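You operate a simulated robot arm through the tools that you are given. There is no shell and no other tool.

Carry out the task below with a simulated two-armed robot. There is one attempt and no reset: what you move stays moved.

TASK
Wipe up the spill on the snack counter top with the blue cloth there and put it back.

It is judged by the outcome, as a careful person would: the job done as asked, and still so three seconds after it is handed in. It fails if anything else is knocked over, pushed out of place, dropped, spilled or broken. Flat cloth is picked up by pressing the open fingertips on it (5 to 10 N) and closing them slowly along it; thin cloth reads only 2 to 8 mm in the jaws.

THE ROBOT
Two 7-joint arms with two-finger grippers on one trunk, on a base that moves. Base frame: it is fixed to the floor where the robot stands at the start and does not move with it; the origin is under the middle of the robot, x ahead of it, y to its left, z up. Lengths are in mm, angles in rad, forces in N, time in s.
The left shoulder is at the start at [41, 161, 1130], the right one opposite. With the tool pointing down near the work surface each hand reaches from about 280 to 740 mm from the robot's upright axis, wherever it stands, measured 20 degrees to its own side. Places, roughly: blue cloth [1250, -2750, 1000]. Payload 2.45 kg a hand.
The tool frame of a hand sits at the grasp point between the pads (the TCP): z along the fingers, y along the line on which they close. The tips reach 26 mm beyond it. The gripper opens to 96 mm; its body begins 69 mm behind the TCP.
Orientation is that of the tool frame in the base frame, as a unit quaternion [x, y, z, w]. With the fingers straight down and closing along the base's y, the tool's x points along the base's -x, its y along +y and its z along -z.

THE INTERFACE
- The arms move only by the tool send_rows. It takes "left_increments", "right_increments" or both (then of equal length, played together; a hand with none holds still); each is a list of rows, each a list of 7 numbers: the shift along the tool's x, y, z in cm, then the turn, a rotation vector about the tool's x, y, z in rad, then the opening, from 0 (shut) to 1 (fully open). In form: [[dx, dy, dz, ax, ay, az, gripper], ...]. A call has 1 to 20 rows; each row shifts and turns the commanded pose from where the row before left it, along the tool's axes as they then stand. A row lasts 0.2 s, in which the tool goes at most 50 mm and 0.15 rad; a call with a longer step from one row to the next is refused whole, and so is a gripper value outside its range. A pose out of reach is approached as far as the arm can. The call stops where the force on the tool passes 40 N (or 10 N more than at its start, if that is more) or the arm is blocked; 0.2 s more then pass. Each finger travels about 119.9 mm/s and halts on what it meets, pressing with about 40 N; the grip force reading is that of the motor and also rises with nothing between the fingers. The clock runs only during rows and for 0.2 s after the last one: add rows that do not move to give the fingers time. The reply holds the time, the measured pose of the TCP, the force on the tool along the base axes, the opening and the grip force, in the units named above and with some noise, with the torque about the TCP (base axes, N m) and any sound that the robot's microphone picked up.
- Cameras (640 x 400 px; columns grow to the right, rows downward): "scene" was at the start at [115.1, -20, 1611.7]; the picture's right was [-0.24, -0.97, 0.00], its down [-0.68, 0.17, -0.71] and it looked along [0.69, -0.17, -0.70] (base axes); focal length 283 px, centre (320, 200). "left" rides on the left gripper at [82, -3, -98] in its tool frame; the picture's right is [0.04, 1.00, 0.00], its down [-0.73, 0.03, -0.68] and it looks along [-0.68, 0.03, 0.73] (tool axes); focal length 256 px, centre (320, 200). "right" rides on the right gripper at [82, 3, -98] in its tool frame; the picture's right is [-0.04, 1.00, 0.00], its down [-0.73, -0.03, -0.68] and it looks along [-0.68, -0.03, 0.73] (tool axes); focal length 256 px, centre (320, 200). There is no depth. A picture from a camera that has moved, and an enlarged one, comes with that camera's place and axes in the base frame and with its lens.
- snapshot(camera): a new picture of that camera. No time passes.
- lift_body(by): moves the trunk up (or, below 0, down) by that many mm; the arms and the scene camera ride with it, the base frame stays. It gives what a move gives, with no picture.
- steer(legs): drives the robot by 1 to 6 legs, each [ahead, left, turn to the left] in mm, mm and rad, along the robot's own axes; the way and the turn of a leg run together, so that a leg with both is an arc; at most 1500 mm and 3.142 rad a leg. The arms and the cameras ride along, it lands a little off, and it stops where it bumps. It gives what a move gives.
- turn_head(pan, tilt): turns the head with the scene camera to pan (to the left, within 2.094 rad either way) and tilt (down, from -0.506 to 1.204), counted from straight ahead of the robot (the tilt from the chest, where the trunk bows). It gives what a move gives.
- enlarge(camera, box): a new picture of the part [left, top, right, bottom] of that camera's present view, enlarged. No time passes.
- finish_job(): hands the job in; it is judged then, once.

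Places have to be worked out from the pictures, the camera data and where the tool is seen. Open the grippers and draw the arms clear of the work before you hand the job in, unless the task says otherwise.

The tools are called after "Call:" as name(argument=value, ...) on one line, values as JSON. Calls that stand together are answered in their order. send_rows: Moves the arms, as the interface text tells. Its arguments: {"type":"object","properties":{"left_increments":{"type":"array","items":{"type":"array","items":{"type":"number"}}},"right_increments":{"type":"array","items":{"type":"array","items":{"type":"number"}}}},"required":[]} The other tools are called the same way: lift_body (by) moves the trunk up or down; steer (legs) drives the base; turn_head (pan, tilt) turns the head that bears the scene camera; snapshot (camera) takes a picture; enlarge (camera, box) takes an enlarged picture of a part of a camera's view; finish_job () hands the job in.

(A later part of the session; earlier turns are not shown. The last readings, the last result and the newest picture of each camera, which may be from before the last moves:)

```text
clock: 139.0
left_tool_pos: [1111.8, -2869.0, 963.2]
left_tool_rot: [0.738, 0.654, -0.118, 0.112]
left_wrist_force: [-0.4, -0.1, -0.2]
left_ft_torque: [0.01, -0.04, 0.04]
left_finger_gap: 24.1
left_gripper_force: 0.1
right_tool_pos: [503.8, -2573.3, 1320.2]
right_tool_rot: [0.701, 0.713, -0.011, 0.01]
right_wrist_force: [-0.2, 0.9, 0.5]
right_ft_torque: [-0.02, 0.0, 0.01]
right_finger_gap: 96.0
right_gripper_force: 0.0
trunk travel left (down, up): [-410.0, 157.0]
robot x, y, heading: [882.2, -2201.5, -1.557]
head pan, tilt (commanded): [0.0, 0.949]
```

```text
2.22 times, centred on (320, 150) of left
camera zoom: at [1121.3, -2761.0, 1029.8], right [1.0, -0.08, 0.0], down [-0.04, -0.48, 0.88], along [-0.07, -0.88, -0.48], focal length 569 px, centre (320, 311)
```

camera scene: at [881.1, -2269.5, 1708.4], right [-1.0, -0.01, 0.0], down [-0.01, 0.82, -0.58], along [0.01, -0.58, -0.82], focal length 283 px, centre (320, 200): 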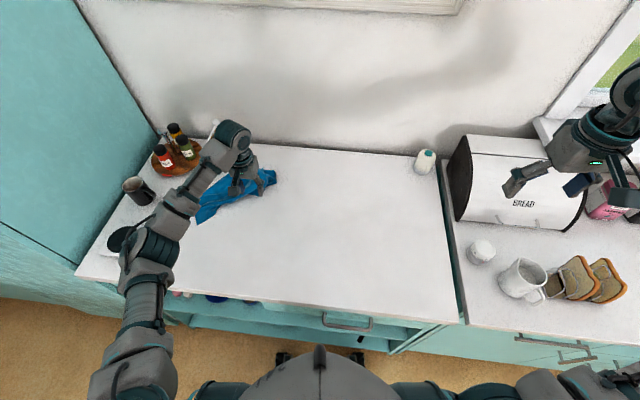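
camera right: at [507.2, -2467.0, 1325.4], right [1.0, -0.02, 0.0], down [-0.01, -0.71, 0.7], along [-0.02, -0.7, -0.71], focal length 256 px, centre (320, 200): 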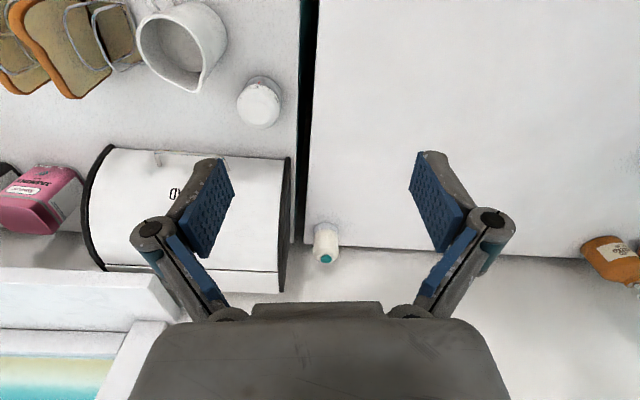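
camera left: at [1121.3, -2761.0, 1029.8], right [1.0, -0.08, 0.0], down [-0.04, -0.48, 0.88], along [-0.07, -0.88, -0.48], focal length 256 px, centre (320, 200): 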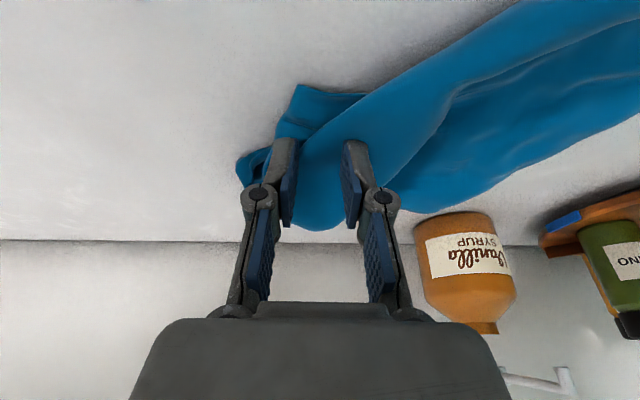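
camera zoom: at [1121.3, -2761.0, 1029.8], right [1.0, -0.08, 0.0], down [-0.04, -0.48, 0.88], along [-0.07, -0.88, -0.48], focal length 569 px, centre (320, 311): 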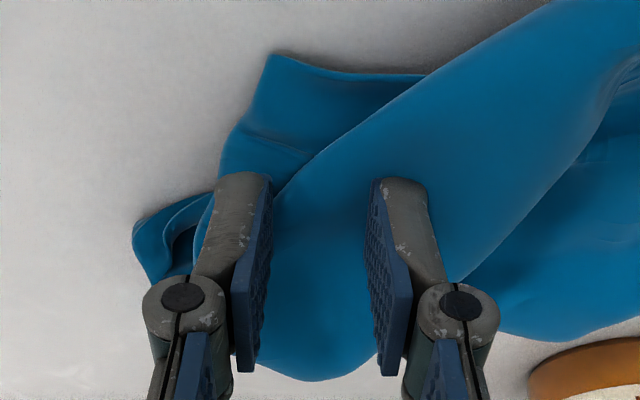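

The point under the tips lies on the flap (about (1111,-2877)). I shift 4 mm right and lower vertically ~24 mm to near contact.

Call:
send_rows(left_increments=[[0, -0.4, 0, 0, 0, 0, 0.25], [0.3, 0, 0.955, 0, 0, 0, 0.25], [0.3, 0, 0.955, 0, 0, 0, 0.25], [0.12, 0, 0.38, 0, 0, 0, 0.25], [0, 0, 0, 0, 0, 0, 0.25]])

Call:
enlarge(camera="left", box=[200, 60, 440, 240])

```text
clock: 140.2
left_tool_pos: [1108.2, -2869.6, 940.9]
left_tool_rot: [0.738, 0.655, -0.119, 0.113]
left_wrist_force: [0.5, -0.3, 15.8]
left_ft_torque: [0.01, -0.26, 0.01]
left_finger_gap: 22.9
left_gripper_force: 0.1
right_tool_pos: [504.5, -2572.2, 1320.3]
right_tool_rot: [0.7, 0.714, -0.012, 0.011]
right_wrist_force: [0.3, -0.2, -0.8]
right_ft_torque: [-0.01, -0.04, 0.0]
right_finger_gap: 96.1
right_gripper_force: 0.0
trunk travel left (down, up): [-410.0, 157.0]
robot x, y, heading: [882.9, -2200.8, -1.557]
head pan, tilt (commanded): [0.0, 0.949]
```

```text
2.22 times, centred on (320, 150) of left
camera zoom: at [1116.9, -2760.8, 1007.5], right [1.0, -0.08, 0.0], down [-0.04, -0.47, 0.88], along [-0.07, -0.88, -0.47], focal length 569 px, centre (320, 311)
```

zoom: 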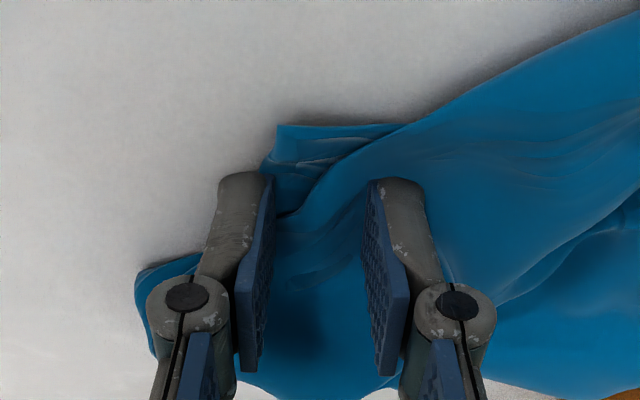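

Contact came with the right finger on the top fold; the flap lies a bit nearer me. I lift 8 mm, move ~17 mm toward me, and come down again.

Call:
send_rows(left_increments=[[-0.3, 0, -0.95, 0, 0, 0, 0.25], [1.61, -0.2, -0.5, 0, 0, 0, 0.25], [0.24, 0, 0.76, 0, 0, 0, 0.25], [0, 0, 0, 0, 0, 0, 0.25]])

Call:
enlarge(camera="left", box=[200, 60, 440, 240])

```text
clock: 141.2
left_tool_pos: [1107.7, -2851.5, 940.5]
left_tool_rot: [0.738, 0.654, -0.119, 0.112]
left_wrist_force: [1.4, 0.8, 8.6]
left_ft_torque: [0.03, -0.17, 0.04]
left_finger_gap: 24.9
left_gripper_force: 0.1
right_tool_pos: [503.4, -2572.2, 1319.6]
right_tool_rot: [0.7, 0.714, -0.012, 0.011]
right_wrist_force: [-0.7, 0.1, 0.8]
right_ft_torque: [-0.02, 0.06, 0.02]
right_finger_gap: 95.6
right_gripper_force: 0.0
trunk travel left (down, up): [-410.0, 157.0]
robot x, y, heading: [878.9, -2203.1, -1.558]
head pan, tilt (commanded): [0.0, 0.949]
```

```text
2.22 times, centred on (320, 150) of left
camera zoom: at [1116.5, -2743.2, 1007.3], right [1.0, -0.08, 0.0], down [-0.04, -0.47, 0.88], along [-0.07, -0.88, -0.48], focal length 569 px, centre (320, 311)
```

zoom: 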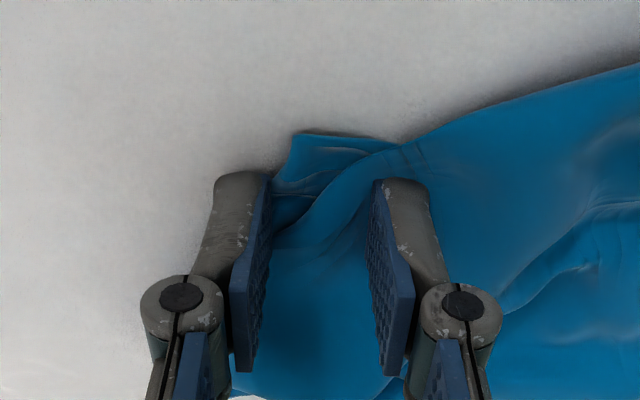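

The lift was too small, and the fingers dragged that end along slightly. I lift 20 mm fully, wait, move 22 mm toward me, then lower.

Call:
send_rows(left_increments=[[-0.3, 0, -0.95, 0, 0, 0, 0.25], [-0.3, 0, -0.95, 0, 0, 0, 0.25], [0, 0, 0, 0, 0, 0, 0.25], [1.04, -0.13, -0.32, 0, 0, 0, 0.25], [1.04, -0.13, -0.32, 0, 0, 0, 0.25], [0, 0, 0, 0, 0, 0, 0.25]])

Call:
snapshot(camera="left")

Call:
enlarge(camera="left", box=[200, 60, 440, 240])

```text
clock: 142.6
left_tool_pos: [1109.1, -2827.5, 957.7]
left_tool_rot: [0.739, 0.655, -0.118, 0.11]
left_wrist_force: [0.2, -0.3, -0.1]
left_ft_torque: [0.0, -0.01, -0.01]
left_finger_gap: 24.2
left_gripper_force: 0.1
right_tool_pos: [502.7, -2573.4, 1319.4]
right_tool_rot: [0.7, 0.714, -0.012, 0.01]
right_wrist_force: [0.1, 0.2, 0.8]
right_ft_torque: [0.03, 0.02, 0.03]
right_finger_gap: 96.1
right_gripper_force: 0.1
trunk travel left (down, up): [-410.0, 157.0]
robot x, y, heading: [880.7, -2198.6, -1.553]
head pan, tilt (commanded): [0.0, 0.949]
```

```text
taken
camera left: at [1118.0, -2721.6, 1025.4], right [1.0, -0.08, 0.0], down [-0.04, -0.48, 0.88], along [-0.07, -0.87, -0.48], focal length 256 px, centre (320, 200)
```

left: 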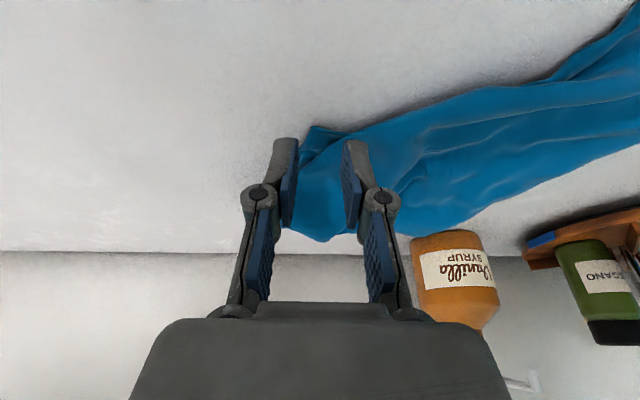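

```text
2.22 times, centred on (320, 150) of left
camera zoom: at [1118.0, -2721.6, 1025.4], right [1.0, -0.08, 0.0], down [-0.04, -0.48, 0.88], along [-0.07, -0.87, -0.48], focal length 569 px, centre (320, 311)
```

zoom: 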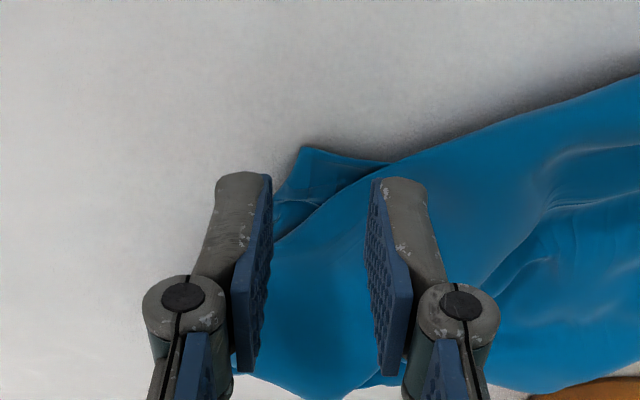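

The flap is a small right-angled corner at (1104,-2840) pointing toward me. I raise a little, untilt (this spot is in reach upright now), and yaw the gripper ~0.6 rad counter-clockwise so both fingers land on the flap.

Call:
send_rows(left_increments=[[-0.45, 0, -1.43, 0, 0, 0, 0.2], [-0.45, 0, -1.43, 0, 0, 0, 0.2], [0, 0, 0, 0, 0.15, 0, 0.2], [0, 0, 0, 0, 0.15, 0, 0.2], [0, 0, 0, 0, 0, -0.15, 0.2], [0, 0, 0, 0, 0, -0.15, 0.2], [0, 0, 0, 0, 0, -0.15, 0.2], [0, 0, 0, 0, 0, -0.15, 0.2], [0, 0, 0, 0, 0, 0, 0.2], [0, 0, 0, 0, 0, 0, 0.2]])

Call:
snapshot(camera="left")

Call:
enlarge(camera="left", box=[200, 60, 440, 240])

```text
clock: 144.8
left_tool_pos: [1107.5, -2829.5, 988.9]
left_tool_rot: [0.518, 0.856, -0.009, 0.01]
left_wrist_force: [0.0, 0.0, -0.4]
left_ft_torque: [0.03, 0.01, -0.01]
left_finger_gap: 19.3
left_gripper_force: 0.0
right_tool_pos: [503.6, -2573.5, 1319.8]
right_tool_rot: [0.7, 0.714, -0.012, 0.01]
right_wrist_force: [0.0, -0.4, -0.3]
right_ft_torque: [0.01, 0.03, 0.03]
right_finger_gap: 95.8
right_gripper_force: 0.0
trunk travel left (down, up): [-410.0, 157.0]
robot x, y, heading: [877.2, -2199.4, -1.553]
head pan, tilt (commanded): [0.0, 0.949]
```

```text
taken
camera left: at [1066.1, -2755.8, 1084.6], right [0.87, 0.5, -0.01], down [0.36, -0.62, 0.7], along [0.34, -0.61, -0.72], focal length 256 px, centre (320, 200)
```

left: 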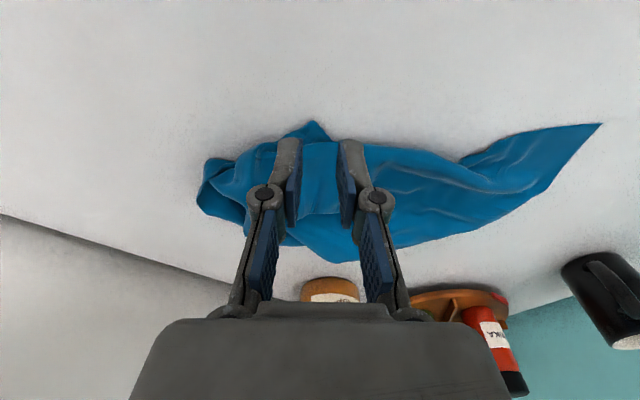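

```text
2.22 times, centred on (320, 150) of left
camera zoom: at [1066.1, -2755.8, 1084.6], right [0.87, 0.5, -0.01], down [0.36, -0.62, 0.7], along [0.34, -0.61, -0.72], focal length 569 px, centre (320, 311)
```

zoom: 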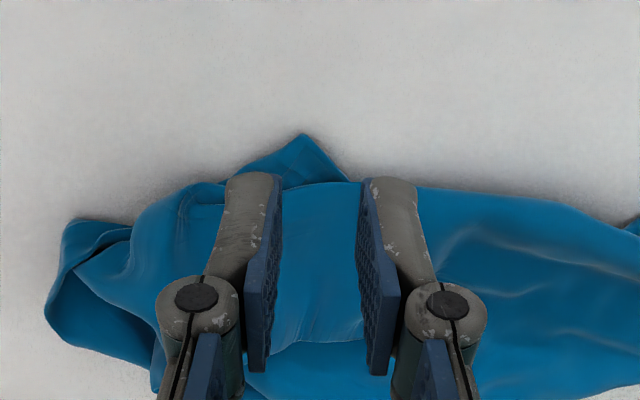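

The flap is now clear: tip at (1105,-2838), ~40 mm wide at its base and ~16 mm deep. I centre the gripper at (1109,-2846) with a 16 mm opening and lower to just above it.

Call:
send_rows(left_increments=[[-1.5, -0.59, 0, 0, 0, 0, 0.17], [0, 0, 1.4, 0, 0, 0, 0.17], [0, 0, 1.4, 0, 0, 0, 0.17], [0, 0, 1.4, 0, 0, 0, 0.17], [0, 0, 0, 0, 0, 0, 0.17]])

Call:
enlarge(camera="left", box=[200, 60, 440, 240])

```text
clock: 146.0
left_tool_pos: [1108.7, -2847.3, 947.3]
left_tool_rot: [0.519, 0.855, -0.01, 0.01]
left_wrist_force: [-0.3, 0.0, 0.9]
left_ft_torque: [0.03, -0.02, 0.01]
left_finger_gap: 16.4
left_gripper_force: 0.2
right_tool_pos: [502.4, -2575.2, 1320.2]
right_tool_rot: [0.701, 0.713, -0.012, 0.011]
right_wrist_force: [0.2, 0.0, 0.6]
right_ft_torque: [0.03, -0.01, 0.01]
right_finger_gap: 95.9
right_gripper_force: 0.0
trunk travel left (down, up): [-410.0, 157.0]
robot x, y, heading: [881.3, -2198.9, -1.557]
head pan, tilt (commanded): [0.0, 0.949]
```

```text
2.22 times, centred on (320, 150) of left
camera zoom: at [1068.5, -2773.8, 1042.7], right [0.87, 0.5, -0.01], down [0.36, -0.62, 0.7], along [0.34, -0.61, -0.72], focal length 569 px, centre (320, 311)
```

zoom: 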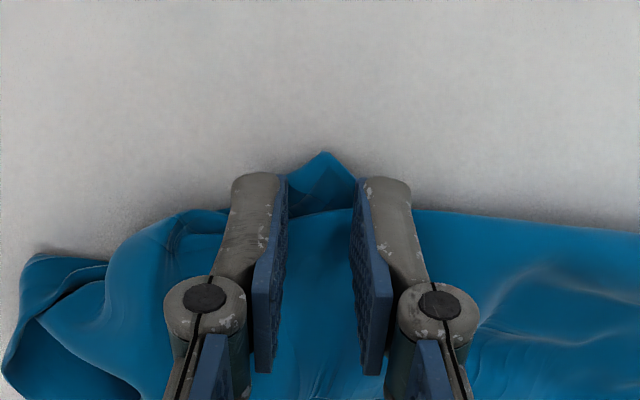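

The flap tip is centred between the fingers. I lower in 2 mm steps to light pressure.

Call:
send_rows(left_increments=[[0, 0, 0.3, 0, 0, 0, 0.17], [0, 0, 0.2, 0, 0, 0, 0.17], [0, 0, 0.2, 0, 0, 0, 0.17], [0, 0, 0.1, 0, 0, 0, 0.17], [0, 0, 0, 0, 0, 0, 0.17]])

Call:
enlarge(camera="left", box=[200, 60, 440, 240])

```text
clock: 147.2
left_tool_pos: [1109.8, -2846.9, 940.2]
left_tool_rot: [0.52, 0.854, -0.01, 0.01]
left_wrist_force: [0.2, 0.2, 2.9]
left_ft_torque: [-0.03, -0.03, 0.0]
left_finger_gap: 16.1
left_gripper_force: 0.0
right_tool_pos: [504.3, -2573.6, 1319.9]
right_tool_rot: [0.701, 0.713, -0.011, 0.01]
right_wrist_force: [-0.8, 0.4, 0.3]
right_ft_torque: [-0.01, 0.0, 0.0]
right_finger_gap: 95.8
right_gripper_force: 0.0
trunk travel left (down, up): [-410.0, 157.0]
robot x, y, heading: [879.5, -2202.5, -1.556]
head pan, tilt (commanded): [0.0, 0.949]
```

```text
2.22 times, centred on (320, 150) of left
camera zoom: at [1068.5, -2774.0, 1035.4], right [0.87, 0.5, -0.01], down [0.36, -0.62, 0.7], along [0.34, -0.61, -0.72], focal length 569 px, centre (320, 311)
```

zoom: 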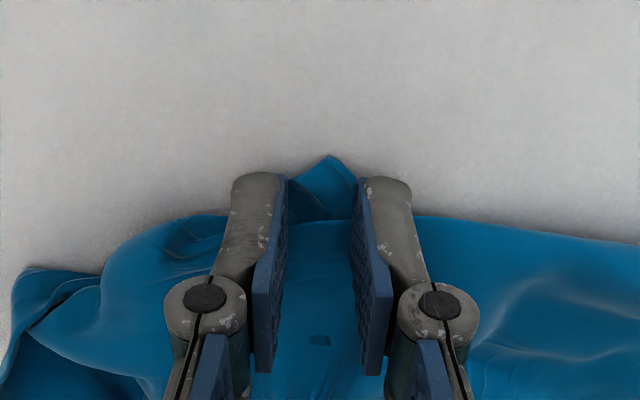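

Light contact (2.9 N), but the pads reach partly over the top fold. I shift 7 mm toward the flap tip and press to ~6 N.

Call:
send_rows(left_increments=[[0, 0, -0.6, 0, 0, 0, 0.17], [0, 0, 0, 0, 0, 0, 0.17], [0.7, 0, 0, 0, 0, 0, 0.17], [0, 0, 0, 0, 0, 0, 0.17], [0, 0, 0.5, 0, 0, 0, 0.17], [0, 0, 0.2, 0, 0, 0, 0.17], [0, 0, 0.1, 0, 0, 0, 0.17], [0, 0, 0, 0, 0, 0, 0.17]])

Call:
enlarge(camera="left", box=[200, 60, 440, 240])

```text
clock: 149.0
left_tool_pos: [1107.9, -2841.1, 938.4]
left_tool_rot: [0.519, 0.855, -0.012, 0.011]
left_wrist_force: [0.8, -1.3, 10.4]
left_ft_torque: [-0.15, -0.05, 0.04]
left_finger_gap: 16.4
left_gripper_force: 0.0
right_tool_pos: [503.8, -2573.3, 1318.5]
right_tool_rot: [0.7, 0.714, -0.012, 0.01]
right_wrist_force: [0.0, -0.3, 0.4]
right_ft_torque: [-0.03, -0.02, -0.01]
right_finger_gap: 95.9
right_gripper_force: 0.0
trunk travel left (down, up): [-410.0, 157.0]
robot x, y, heading: [881.3, -2203.0, -1.561]
head pan, tilt (commanded): [0.0, 0.949]
```

```text
2.22 times, centred on (320, 150) of left
camera zoom: at [1064.9, -2767.3, 1034.6], right [0.87, 0.5, -0.01], down [0.36, -0.62, 0.7], along [0.34, -0.61, -0.71], focal length 569 px, centre (320, 311)
```

zoom: 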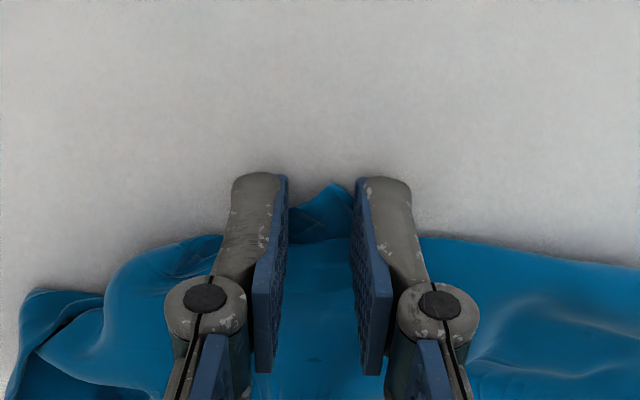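

The pads now straddle the flap tip at ~10 N. I close slowly along it.

Call:
send_rows(left_increments=[[0, 0, -0.05, 0, 0, 0, 0.155], [0, 0, 0, 0, 0, 0, 0.14], [0, 0, 0, 0, 0, 0, 0.125], [0, 0, 0, 0, 0, 0, 0.11], [0, 0, 0, 0, 0, 0, 0.095], [0, 0, 0, 0, 0, 0, 0.08], [0, 0, 0, 0, 0, 0, 0.065], [0, 0, 0, 0, 0, 0, 0.05], [0, 0, 0, 0, 0, 0, 0.035], [0, 0, 0, 0, 0, 0, 0.02], [0, 0, 0, 0, 0, 0, 0], [0, 0, 0, 0, 0, 0, 0], [0, 0, 0, 0, 0, 0, 0]])

Call:
enlarge(camera="left", box=[200, 60, 440, 240])

```text
clock: 151.8
left_tool_pos: [1107.3, -2839.6, 938.0]
left_tool_rot: [0.519, 0.854, -0.009, 0.01]
left_wrist_force: [-1.5, 0.8, 4.6]
left_ft_torque: [0.01, -0.03, -0.01]
left_finger_gap: 0.0
left_gripper_force: 28.5
right_tool_pos: [503.2, -2572.8, 1320.2]
right_tool_rot: [0.7, 0.714, -0.012, 0.011]
right_wrist_force: [-1.0, 0.1, -0.4]
right_ft_torque: [-0.02, 0.0, 0.01]
right_finger_gap: 95.9
right_gripper_force: 0.0
trunk travel left (down, up): [-410.0, 157.0]
robot x, y, heading: [880.5, -2201.2, -1.557]
head pan, tilt (commanded): [0.0, 0.949]
```

```text
2.22 times, centred on (320, 150) of left
camera zoom: at [1065.2, -2767.1, 1033.8], right [0.87, 0.5, -0.01], down [0.36, -0.62, 0.7], along [0.34, -0.61, -0.72], focal length 569 px, centre (320, 311)
```

zoom: 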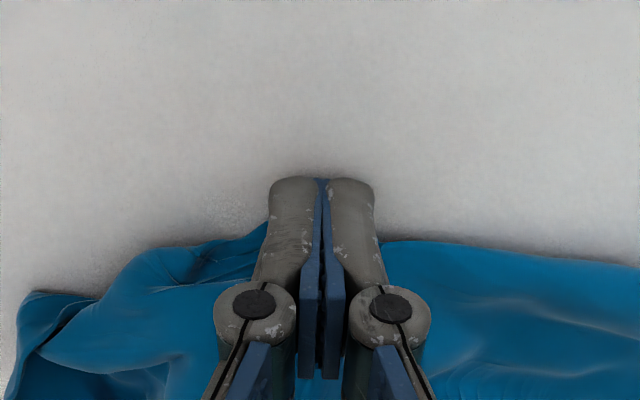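

Gap reads 0.0, so it may have missed. I test by lifting 10 mm and looking.

Call:
send_rows(left_increments=[[0, 0, -0.5, 0, 0, 0, 0], [0, 0, -0.8, 0, 0, 0, 0], [0, 0, -0.8, 0, 0, 0, 0], [0, 0, 0, 0, 0, 0, 0]])

Call:
enlarge(camera="left", box=[200, 60, 440, 240])

```text
clock: 152.8
left_tool_pos: [1106.8, -2839.3, 958.4]
left_tool_rot: [0.519, 0.855, -0.01, 0.009]
left_wrist_force: [-0.4, 0.0, -0.2]
left_ft_torque: [-0.05, 0.01, -0.02]
left_finger_gap: 0.3
left_gripper_force: 28.5
right_tool_pos: [503.1, -2573.5, 1320.5]
right_tool_rot: [0.701, 0.713, -0.011, 0.01]
right_wrist_force: [0.2, -0.6, 0.4]
right_ft_torque: [-0.01, 0.01, -0.01]
right_finger_gap: 95.6
right_gripper_force: 0.0
trunk travel left (down, up): [-410.0, 157.0]
robot x, y, heading: [880.5, -2197.9, -1.556]
head pan, tilt (commanded): [0.0, 0.949]
```

```text
2.22 times, centred on (320, 150) of left
camera zoom: at [1065.3, -2766.8, 1054.0], right [0.87, 0.5, -0.01], down [0.36, -0.62, 0.7], along [0.34, -0.61, -0.72], focal length 569 px, centre (320, 311)
```

zoom: 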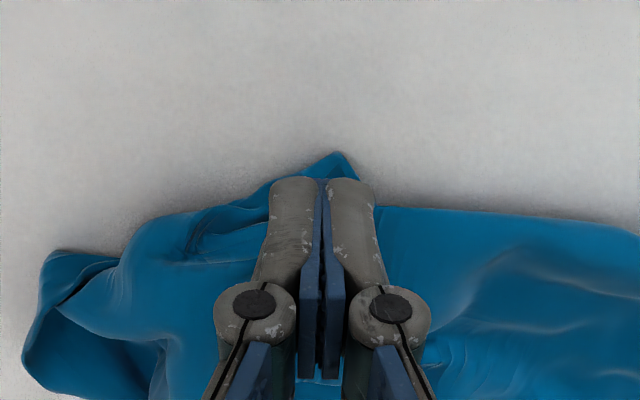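

The tip slipped out. I try once more, a little further in (1113,-2847) with a wider opening so a proper fold gathers.

Call:
send_rows(left_increments=[[0, 0, -0.5, 0, 0, 0, 0.15], [-1.0, 0.2, 0, 0, 0, 0, 0.3], [0, 0, 0, 0, 0, 0, 0.35], [0, 0, 1.2, 0, 0, 0, 0.35], [0, 0, 0.8, 0, 0, 0, 0.35], [0, 0, 0.5, 0, 0, 0, 0.35], [0, 0, 0, 0, 0, 0, 0.35]])

Call:
enlarge(camera="left", box=[200, 60, 440, 240])

```text
clock: 154.4
left_tool_pos: [1112.8, -2848.6, 939.4]
left_tool_rot: [0.519, 0.854, -0.01, 0.009]
left_wrist_force: [0.0, -0.1, 1.3]
left_ft_torque: [-0.01, 0.0, -0.04]
left_finger_gap: 33.8
left_gripper_force: 0.1
right_tool_pos: [503.2, -2573.8, 1321.2]
right_tool_rot: [0.701, 0.713, -0.013, 0.01]
right_wrist_force: [0.1, 0.4, 0.4]
right_ft_torque: [-0.02, 0.01, -0.02]
right_finger_gap: 96.2
right_gripper_force: 0.1
trunk travel left (down, up): [-410.0, 157.0]
robot x, y, heading: [882.0, -2199.8, -1.557]
head pan, tilt (commanded): [0.0, 0.949]
```

```text
2.22 times, centred on (320, 150) of left
camera zoom: at [1071.8, -2775.2, 1035.2], right [0.87, 0.5, -0.01], down [0.36, -0.62, 0.7], along [0.34, -0.61, -0.72], focal length 569 px, centre (320, 311)
```

zoom: 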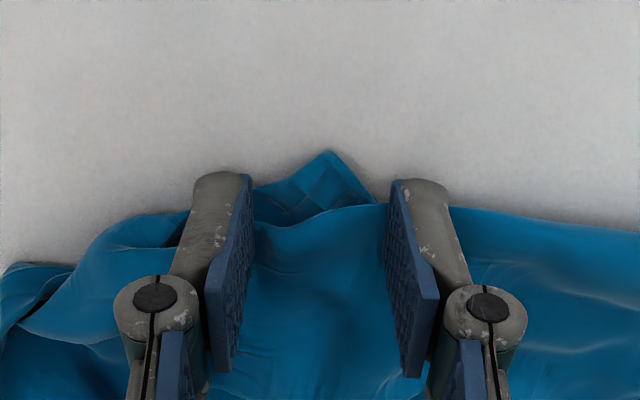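

The fingers straddle the flap at 1.3 N. I press 3 mm further and close slowly.

Call:
send_rows(left_increments=[[0, 0, 0.2, 0, 0, 0, 0.35], [0, 0, 0.1, 0, 0, 0, 0.35], [0, 0, 0, 0, 0, 0, 0.32], [0, 0, 0, 0, 0, 0, 0.29], [0, 0, 0, 0, 0, 0, 0.26], [0, 0, 0, 0, 0, 0, 0.23], [0, 0, 0, 0, 0, 0, 0.2], [0, 0, 0, 0, 0, 0, 0.17], [0, 0, 0, 0, 0, 0, 0.14], [0, 0, 0, 0, 0, 0, 0.11], [0, 0, 0, 0, 0, 0, 0.08], [0, 0, 0, 0, 0, 0, 0.05], [0, 0, 0, 0, 0, 0, 0.02], [0, 0, 0, 0, 0, 0, 0], [0, 0, 0, 0, 0, 0, 0], [0, 0, 0, 0, 0, 0, 0]])

Call:
enlarge(camera="left", box=[200, 60, 440, 240])

```text
clock: 157.8
left_tool_pos: [1112.7, -2845.6, 938.9]
left_tool_rot: [0.519, 0.855, -0.011, 0.01]
left_wrist_force: [1.7, -0.7, 29.1]
left_ft_torque: [-0.11, -0.14, -0.03]
left_finger_gap: 3.5
left_gripper_force: 33.1
right_tool_pos: [502.4, -2571.8, 1321.5]
right_tool_rot: [0.7, 0.714, -0.013, 0.011]
right_wrist_force: [0.5, -0.4, -0.4]
right_ft_torque: [0.01, 0.0, 0.0]
right_finger_gap: 96.0
right_gripper_force: 0.1
trunk travel left (down, up): [-410.0, 157.0]
robot x, y, heading: [881.2, -2201.4, -1.555]
head pan, tilt (commanded): [0.0, 0.949]
```

```text
2.22 times, centred on (320, 150) of left
camera zoom: at [1071.5, -2772.6, 1034.0], right [0.87, 0.5, -0.01], down [0.36, -0.62, 0.7], along [0.34, -0.61, -0.71], focal length 569 px, centre (320, 311)
```

zoom: 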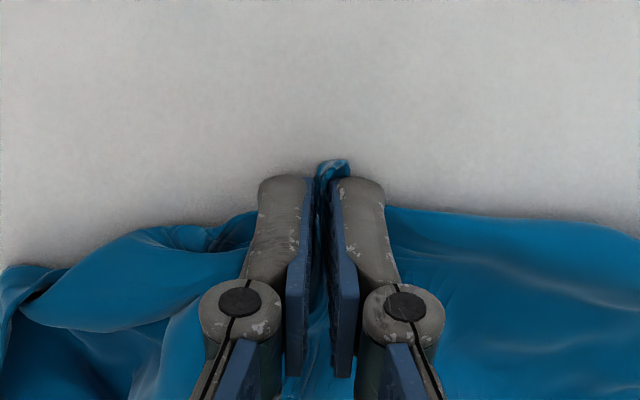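

Gap 3.5 mm: the flap is pinched. I lift 12 mm and pull it slowly toward its old near-right corner, half way first.

Call:
send_rows(left_increments=[[0, 0, -0.6, 0, 0, 0, 0], [0, 0, -0.6, 0, 0, 0, 0], [1.15, 0.49, 0, 0, 0, 0, 0], [1.15, 0.49, 0, 0, 0, 0, 0], [1.15, 0.49, 0, 0, 0, 0, 0], [1.15, 0.49, 0, 0, 0, 0, 0], [0, 0, 0, 0, 0, 0, 0]])

Call:
snapshot(camera="left")

Call:
snapshot(camera="scene")

```text
clock: 159.4
left_tool_pos: [1109.0, -2798.1, 946.1]
left_tool_rot: [0.519, 0.855, -0.011, 0.01]
left_wrist_force: [2.1, 0.5, 0.8]
left_ft_torque: [0.02, -0.02, 0.02]
left_finger_gap: 3.5
left_gripper_force: 36.9
right_tool_pos: [503.6, -2573.8, 1320.6]
right_tool_rot: [0.7, 0.714, -0.012, 0.011]
right_wrist_force: [-0.5, -0.1, -0.4]
right_ft_torque: [-0.01, 0.04, 0.01]
right_finger_gap: 95.9
right_gripper_force: 0.1
trunk travel left (down, up): [-410.0, 157.0]
robot x, y, heading: [885.4, -2202.4, -1.555]
head pan, tilt (commanded): [0.0, 0.949]
```

```text
taken
camera left: at [1067.8, -2725.1, 1042.5], right [0.87, 0.5, -0.01], down [0.36, -0.62, 0.7], along [0.34, -0.61, -0.72], focal length 256 px, centre (320, 200)
```

left: 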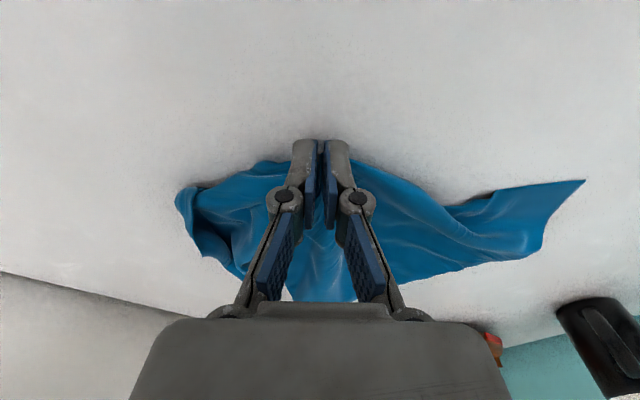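

```text
taken
camera scene: at [881.2, -2269.7, 1708.4], right [-1.0, -0.01, 0.0], down [-0.01, 0.82, -0.58], along [0.01, -0.58, -0.82], focal length 283 px, centre (320, 200)
```

scene: 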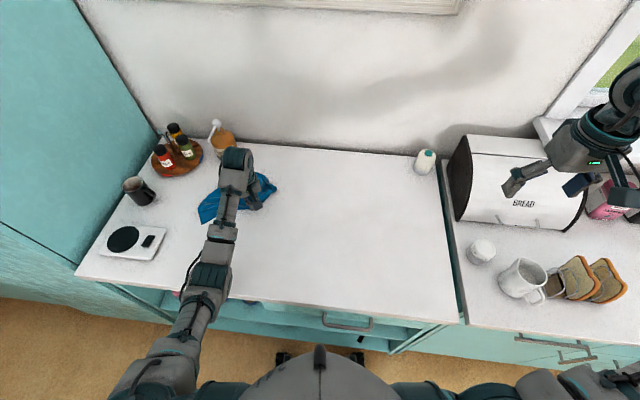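

The cloth is widening as the corner comes out while the rest stays. I pull the remaining ~45 mm.

Call:
send_rows(left_increments=[[1.1, 0.47, 0, 0, 0, 0, 0], [1.1, 0.47, 0, 0, 0, 0, 0], [1.1, 0.47, 0, 0, 0, 0, 0], [1.1, 0.47, 0, 0, 0, 0, 0], [0, 0, 0, 0, 0, 0, 0]])

Call:
snapshot(camera="left")

Call:
enlarge(camera="scene", box=[160, 130, 320, 240])

```text
clock: 160.6
left_tool_pos: [1105.7, -2749.4, 945.0]
left_tool_rot: [0.518, 0.855, -0.01, 0.01]
left_wrist_force: [0.8, -0.9, -0.1]
left_ft_torque: [-0.02, 0.04, -0.01]
left_finger_gap: 5.2
left_gripper_force: 34.6
right_tool_pos: [503.3, -2573.4, 1320.5]
right_tool_rot: [0.7, 0.714, -0.011, 0.01]
right_wrist_force: [0.0, 0.5, 1.0]
right_ft_torque: [0.0, 0.0, 0.02]
right_finger_gap: 95.9
right_gripper_force: 0.1
trunk travel left (down, up): [-410.0, 157.0]
robot x, y, heading: [879.9, -2202.0, -1.555]
head pan, tilt (commanded): [0.0, 0.949]
```

```text
taken
camera left: at [1063.9, -2677.1, 1041.0], right [0.87, 0.5, -0.01], down [0.36, -0.62, 0.7], along [0.34, -0.61, -0.72], focal length 256 px, centre (320, 200)
```

left: 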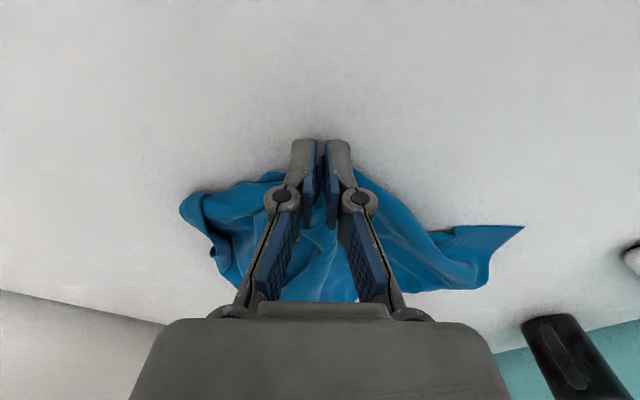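

```text
3.64 times, centred on (240, 185) of scene
camera zoom: at [881.3, -2269.3, 1708.4], right [-1.0, -0.01, 0.0], down [-0.01, 0.82, -0.58], along [0.01, -0.58, -0.82], focal length 1030 px, centre (611, 254)
```

zoom: 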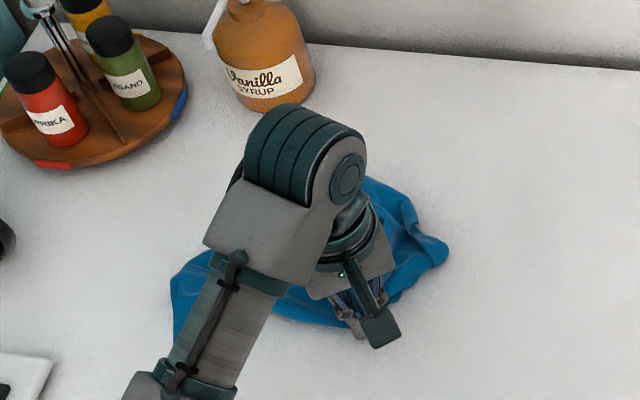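

The corner is now near (1106,-2749), near its old spot, though the tail end came along somewhat. I lower a few mm, open, and rise to look.

Call:
send_rows(left_increments=[[0, 0, 0.4, 0, 0, 0, 0], [0, 0, 0, 0, 0, 0, 0.1], [0, 0, 0, 0, 0, 0, 0.2], [0, 0, 0, 0, 0, 0, 0.3], [0, 0, 0, 0, 0, 0, 0.35], [0, 0, -1, 0, 0, 0, 0.35], [0, 0, -2, 0, 0, 0, 0.35], [0, 0, -2, 0, 0, 0, 0.35], [0, 0, -2, 0, 0, 0, 0.35], [0, 0, -2, 0, 0, 0, 0.35], [0, -2, -2, 0, 0, 0, 0.35], [0, -2.5, -2, 0, 0, 0, 0.35], [0, -2.5, -1, 0, 0, 0, 0.35], [0, -2.5, 0, 0, 0, 0, 0.35], [0, -2.5, 0, 0, 0, 0, 0.35], [0, 0, 0, 0, 0, 0, 0.35]])

Call:
snapshot(camera="left")

Call:
snapshot(camera="scene")

Call:
enlarge(camera="scene", box=[160, 130, 320, 240])

```text
clock: 164.0
left_tool_pos: [997.1, -2801.8, 1082.5]
left_tool_rot: [0.518, 0.855, -0.01, 0.01]
left_wrist_force: [-0.9, -0.5, 0.0]
left_ft_torque: [0.03, 0.02, 0.01]
left_finger_gap: 33.7
left_gripper_force: 0.1
right_tool_pos: [504.2, -2574.3, 1320.3]
right_tool_rot: [0.7, 0.714, -0.012, 0.011]
right_wrist_force: [0.4, -0.6, -0.1]
right_ft_torque: [0.01, 0.01, 0.03]
right_finger_gap: 95.8
right_gripper_force: 0.2
trunk travel left (down, up): [-410.0, 157.0]
robot x, y, heading: [881.2, -2198.8, -1.557]
head pan, tilt (commanded): [0.0, 0.949]
```

```text
taken
camera left: at [955.7, -2729.3, 1178.2], right [0.87, 0.5, -0.01], down [0.36, -0.62, 0.7], along [0.34, -0.61, -0.72], focal length 256 px, centre (320, 200)
```

left: 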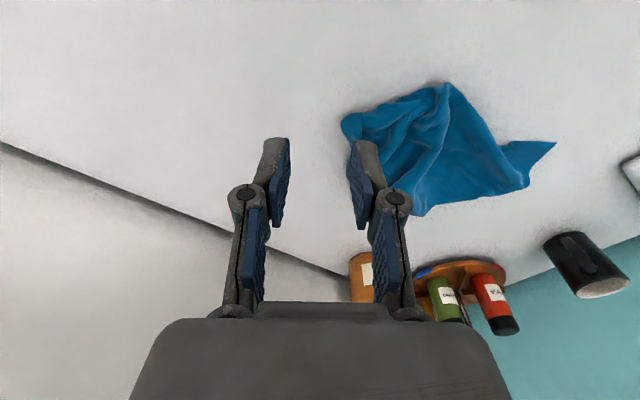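

```text
taken
camera scene: at [879.2, -2269.7, 1708.4], right [-1.0, -0.01, 0.0], down [-0.01, 0.82, -0.58], along [0.01, -0.58, -0.82], focal length 283 px, centre (320, 200)
```

scene: 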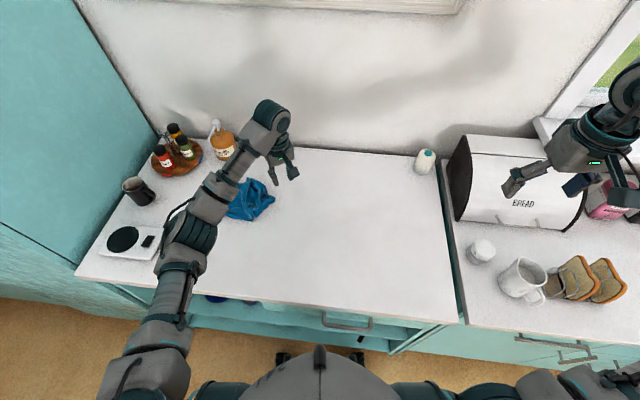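

```text
3.64 times, centred on (240, 185) of scene
camera zoom: at [879.2, -2269.7, 1708.4], right [-1.0, -0.01, 0.0], down [-0.01, 0.82, -0.58], along [0.01, -0.58, -0.82], focal length 1030 px, centre (611, 254)
```

zoom: 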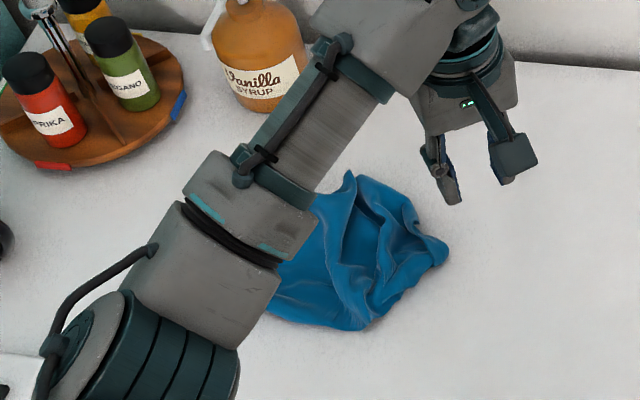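

Now the cloth is spread wider (x 1043–1320, y -2732…-2906) but shifted ~50 mm toward me versus its old place (centre ≈(1210,-2866)). I'll press its far half lightly with the open fingers and slide it back; first I square the hand, tilt it 0.45 and hover over (1216,-2839).

Call:
send_rows(left_increments=[[0, 0, 0, 0, 0, 0.15, 0.4], [0, 0, 0, 0, 0, 0.15, 0.5], [0, 0, 0, 0, 0, 0.15, 0.5], [0, 0, 0, 0, 0, 0.15, 0.5], [0, 0, 0, 0, -0.15, 0, 0.5], [0, 0, 0, 0, -0.15, 0, 0.5], [0, 0, 0, 0, -0.15, 0, 0.5], [0.53, 3.17, 1.44, 0, 0, 0, 0.5], [0.53, 3.17, 1.44, 0, 0, 0, 0.5], [0.53, 3.17, 1.44, 0, 0, 0, 0.5], [0.53, 3.17, 1.44, 0, 0, 0, 0.5], [0.53, 3.17, 1.44, 0, 0, 0, 0.5], [0.53, 3.17, 1.44, 0, 0, 0, 0.5], [0.53, 3.17, 1.44, 0, 0, 0, 0.5], [0, 0, 0, 0, 0, 0, 0.5], [0, 0, 0, 0, 0, 0, 0.5]])

Call:
snapshot(camera="left")

Call:
snapshot(camera="scene")

```text
clock: 167.4
left_tool_pos: [1217.0, -2842.7, 977.2]
left_tool_rot: [0.728, 0.644, -0.172, 0.16]
left_wrist_force: [0.1, 0.3, 0.0]
left_ft_torque: [0.04, 0.03, 0.0]
left_finger_gap: 47.9
left_gripper_force: 0.1
right_tool_pos: [505.3, -2573.4, 1319.5]
right_tool_rot: [0.7, 0.714, -0.012, 0.01]
right_wrist_force: [0.3, 0.4, 0.5]
right_ft_torque: [0.01, -0.03, 0.04]
right_finger_gap: 95.9
right_gripper_force: 0.0
trunk travel left (down, up): [-410.0, 157.0]
robot x, y, heading: [883.1, -2200.9, -1.556]
head pan, tilt (commanded): [0.0, 0.949]
```

```text
taken
camera left: at [1227.5, -2725.7, 1027.7], right [1.0, -0.08, -0.01], down [-0.02, -0.34, 0.94], along [-0.08, -0.94, -0.34], focal length 256 px, centre (320, 200)
```

left: 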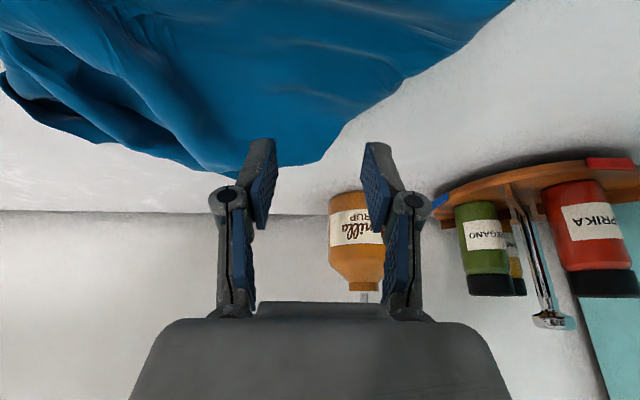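

```text
taken
camera scene: at [882.1, -2269.2, 1708.4], right [-1.0, -0.01, 0.0], down [-0.01, 0.82, -0.58], along [0.01, -0.58, -0.82], focal length 283 px, centre (320, 200)
```

scene: 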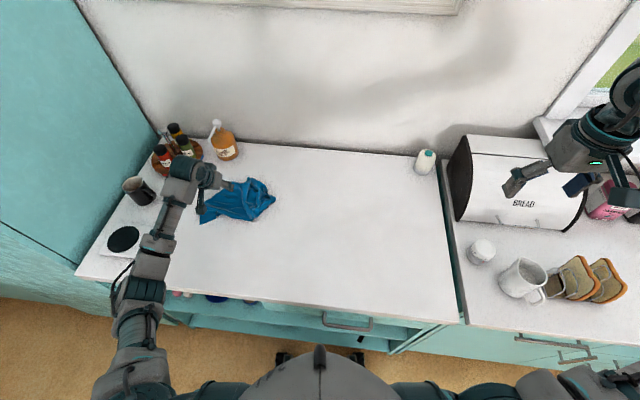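

Seen from here the cloth actually spans about x 1047–1320, y -2945…-2735, centre ≈(1175,-2840): within ~45 mm of its old place and decently spread, so sliding it more isn't worth the risk. I raise the hand straight up, untilt and open it.

Call:
send_rows(left_increments=[[-0.87, 0, -1.8, 0, 0, 0, 0.5], [-0.87, 0, -1.8, 0, 0, 0, 0.5], [-0.87, 0, -1.8, 0, 0, 0, 0.5], [-0.87, 0, -1.8, 0, 0, 0, 0.5], [-0.87, 0, -1.8, 0, 0, 0, 0.5], [-0.87, 0, -1.8, 0, 0, 0, 0.7], [0, 0, 0, 0, 0.15, 0, 0.9], [0, 0, 0, 0, 0.15, 0, 1], [0, 0, 0, 0, 0.15, 0, 1], [3, -1.5, -2, 0, 0, 0, 1], [3, -1.5, -2, 0, 0, 0, 1], [3, -1.5, -2, 0, 0, 0, 1], [3, -1.5, -2, 0, 0, 0, 1], [3, -1.5, -2, 0, 0, 0, 1], [3, -1.5, 0, 0, 0, 0, 1], [0, 0, 0, 0, 0, 0, 1]])

Call:
snapshot(camera="left")

Call:
snapshot(camera="scene")

Call:
enlarge(camera="scene", box=[160, 130, 320, 240])

```text
clock: 170.8
left_tool_pos: [1148.8, -2646.8, 1194.3]
left_tool_rot: [0.748, 0.664, -0.006, 0.011]
left_wrist_force: [1.0, 0.6, 0.5]
left_ft_torque: [0.02, 0.0, 0.01]
left_finger_gap: 95.9
left_gripper_force: 0.0
right_tool_pos: [505.2, -2574.9, 1320.1]
right_tool_rot: [0.7, 0.714, -0.011, 0.01]
right_wrist_force: [-0.3, 0.8, -0.5]
right_ft_torque: [-0.01, 0.02, -0.01]
right_finger_gap: 95.8
right_gripper_force: 0.0
trunk travel left (down, up): [-410.0, 157.0]
robot x, y, heading: [884.0, -2201.4, -1.555]
head pan, tilt (commanded): [0.0, 0.949]
```

```text
taken
camera left: at [1153.9, -2563.4, 1290.4], right [1.0, -0.08, 0.01], down [-0.06, -0.71, 0.7], along [-0.05, -0.7, -0.72], focal length 256 px, centre (320, 200)
```

left: 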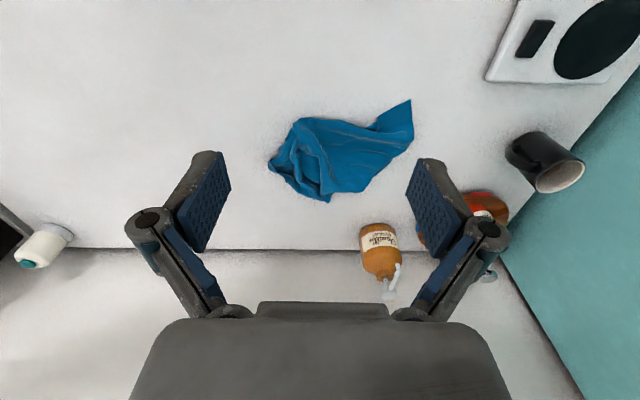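

```text
taken
camera scene: at [882.6, -2269.4, 1708.4], right [-1.0, -0.01, 0.0], down [-0.01, 0.82, -0.58], along [0.01, -0.58, -0.82], focal length 283 px, centre (320, 200)
```

scene: 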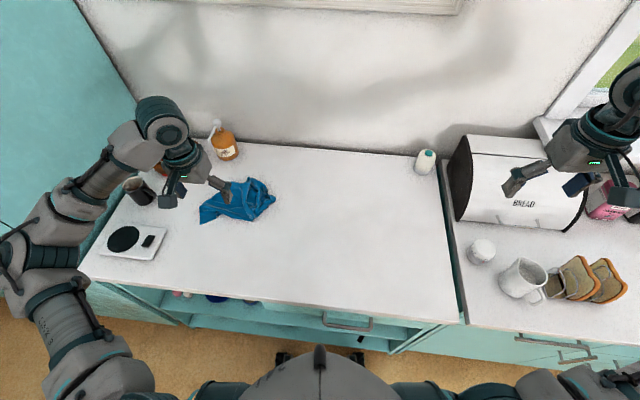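

```text
3.64 times, centred on (240, 185) of scene
camera zoom: at [882.6, -2269.4, 1708.4], right [-1.0, -0.01, 0.0], down [-0.01, 0.82, -0.58], along [0.01, -0.58, -0.82], focal length 1030 px, centre (611, 254)
```

zoom: 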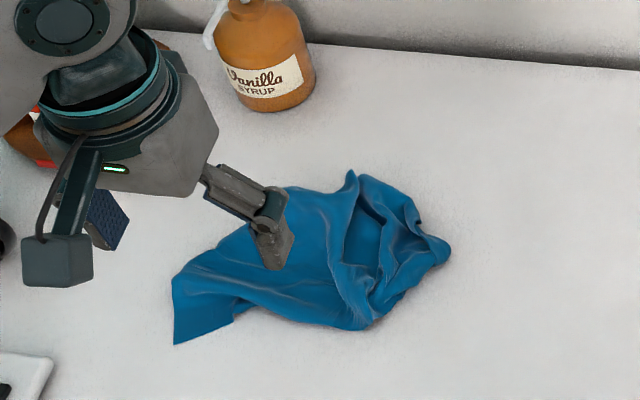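

The cloth lies open, though its centre (≈(1165,-2835)) is some 55 mm right of and nearer than before. The near-left corner at (1280,-2737) is a free flap, so I'll pinch it and pull it to its old spot (1336,-2766), which both straightens and recentres the cloth; I move above it now.

Call:
send_rows(left_increments=[[-1.21, 1.66, 2.4, 0, 0, 0, 0.8], [-1.21, 1.66, 2.6, 0, 0, 0, 0.6], [-1.21, 1.66, 2.6, 0, 0, 0, 0.4], [-1.21, 1.66, 2.6, 0, 0, 0, 0.33], [-1.21, 1.66, 2.6, 0, 0, 0, 0.33], [-1.21, 1.66, 2.6, 0, 0, 0, 0.33], [-1.21, 1.66, 2.6, 0, 0, 0, 0.33], [-1.21, 1.66, 2.6, 0, 0, 0, 0.33], [0, 0, 0, 0, 0, 0.15, 0.33], [0, 0, 0, 0, 0, 0.15, 0.33], [0, 0, 0, 0, 0, 0.05, 0.33], [0, 0, 0, 0, 0, 0, 0.33], [0, 0, 0, 0, 0, 0, 0.33]])

Call:
snapshot(camera="left")

Call:
snapshot(camera="scene")

```text
clock: 173.6
left_tool_pos: [1271.0, -2763.2, 988.9]
left_tool_rot: [0.852, 0.523, -0.005, 0.013]
left_wrist_force: [0.5, 0.4, 0.1]
left_ft_torque: [0.02, 0.02, -0.02]
left_finger_gap: 31.8
left_gripper_force: 0.0
right_tool_pos: [504.5, -2573.9, 1320.1]
right_tool_rot: [0.7, 0.714, -0.013, 0.01]
right_wrist_force: [0.4, 0.2, 0.1]
right_ft_torque: [0.0, 0.02, 0.04]
right_finger_gap: 96.0
right_gripper_force: 0.0
trunk travel left (down, up): [-410.0, 157.0]
robot x, y, heading: [880.4, -2205.3, -1.556]
head pan, tilt (commanded): [0.0, 0.949]
```

```text
taken
camera left: at [1304.5, -2687.8, 1085.4], right [0.91, -0.42, 0.02], down [-0.31, -0.65, 0.69], along [-0.28, -0.64, -0.72], focal length 256 px, centre (320, 200)
```

left: 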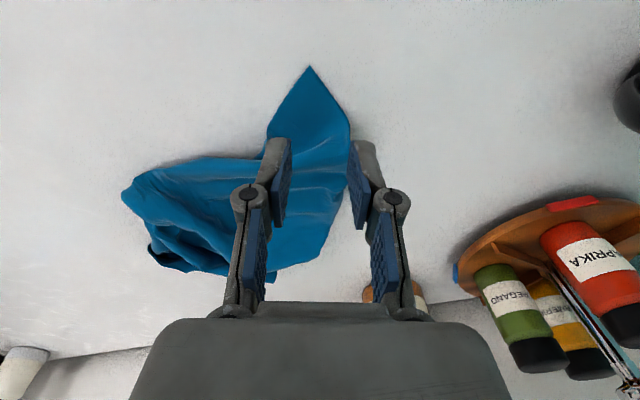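

```text
taken
camera scene: at [882.8, -2269.3, 1708.4], right [-1.0, -0.01, 0.0], down [-0.01, 0.82, -0.58], along [0.01, -0.58, -0.82], focal length 283 px, centre (320, 200)
```

scene: 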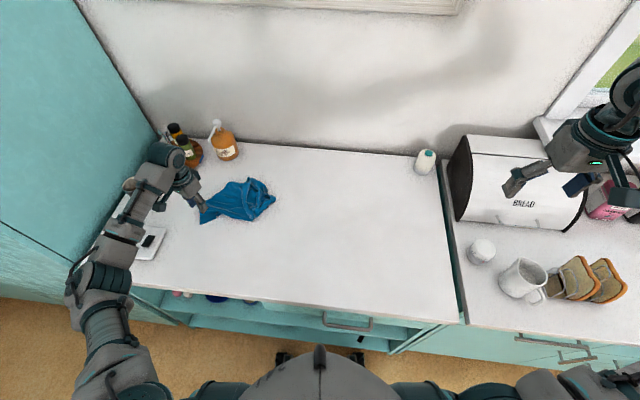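

The flap is symmetric under the fingers (tip at (1279,-2735), landing point about 28 mm inside). I lower to near contact.

Call:
send_rows(left_increments=[[0, 0, 1.5, 0, 0, 0, 0.33], [0, 0, 1.5, 0, 0, 0, 0.33], [0, 0, 1.3, 0, 0, 0, 0.33], [0, 0, 0.4, 0, 0, 0, 0.33], [0, 0, 0.3, 0, 0, 0, 0.33], [0, 0, 0.2, 0, 0, 0, 0.33], [0, 0, 0, 0, 0, 0, 0.33]])

Call:
snapshot(camera="left")

```text
clock: 175.2
left_tool_pos: [1272.1, -2765.7, 938.8]
left_tool_rot: [0.853, 0.523, -0.005, 0.012]
left_wrist_force: [1.0, 0.6, 5.6]
left_ft_torque: [0.08, 0.0, -0.05]
left_finger_gap: 31.7
left_gripper_force: 0.3
right_tool_pos: [503.4, -2572.8, 1321.2]
right_tool_rot: [0.7, 0.714, -0.011, 0.01]
right_wrist_force: [0.3, -0.6, 0.4]
right_ft_torque: [-0.01, 0.0, -0.01]
right_finger_gap: 96.0
right_gripper_force: 0.0
trunk travel left (down, up): [-410.0, 157.0]
robot x, y, heading: [883.0, -2203.8, -1.562]
head pan, tilt (commanded): [0.0, 0.949]
```

```text
taken
camera left: at [1304.7, -2688.7, 1034.3], right [0.91, -0.42, 0.02], down [-0.31, -0.65, 0.7], along [-0.28, -0.64, -0.72], focal length 256 px, centre (320, 200)
```

left: 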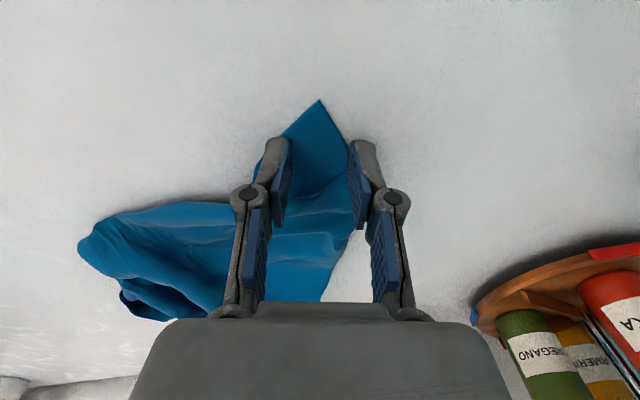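

Contact at 5.6 N with both fingers on the flap. I press 1 mm more and close slowly.

Call:
send_rows(left_increments=[[0, 0, 0.1, 0, 0, 0, 0.33], [0, 0, 0, 0, 0, 0, 0.3], [0, 0, 0, 0, 0, 0, 0.27], [0, 0, 0, 0, 0, 0, 0.24], [0, 0, 0, 0, 0, 0, 0.21], [0, 0, 0, 0, 0, 0, 0.18], [0, 0, 0, 0, 0, 0, 0.15], [0, 0, 0, 0, 0, 0, 0.12], [0, 0, 0, 0, 0, 0, 0.09], [0, 0, 0, 0, 0, 0, 0.06], [0, 0, 0, 0, 0, 0, 0.03], [0, 0, 0, 0, 0, 0, 0], [0, 0, 0, 0, 0, 0, 0], [0, 0, 0, 0, 0, 0, 0]])

Call:
snapshot(camera="left")

```text
clock: 178.2
left_tool_pos: [1270.5, -2764.8, 936.4]
left_tool_rot: [0.852, 0.523, -0.003, 0.014]
left_wrist_force: [-0.5, 1.6, 22.1]
left_ft_torque: [-0.18, 0.03, -0.04]
left_finger_gap: 1.6
left_gripper_force: 32.1
right_tool_pos: [502.9, -2574.1, 1319.5]
right_tool_rot: [0.7, 0.714, -0.012, 0.01]
right_wrist_force: [0.4, -0.3, 0.4]
right_ft_torque: [-0.02, 0.02, -0.01]
right_finger_gap: 96.0
right_gripper_force: 0.0
trunk travel left (down, up): [-410.0, 157.0]
robot x, y, heading: [883.1, -2200.7, -1.558]
head pan, tilt (commanded): [0.0, 0.949]
```

```text
taken
camera left: at [1303.6, -2688.3, 1033.4], right [0.91, -0.42, 0.02], down [-0.31, -0.65, 0.7], along [-0.28, -0.64, -0.72], focal length 256 px, centre (320, 200)
```

left: 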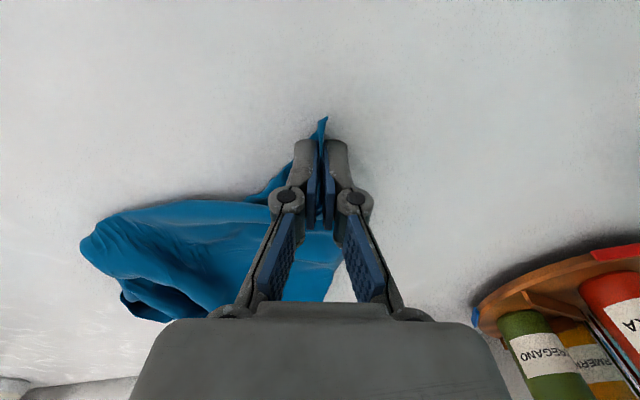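

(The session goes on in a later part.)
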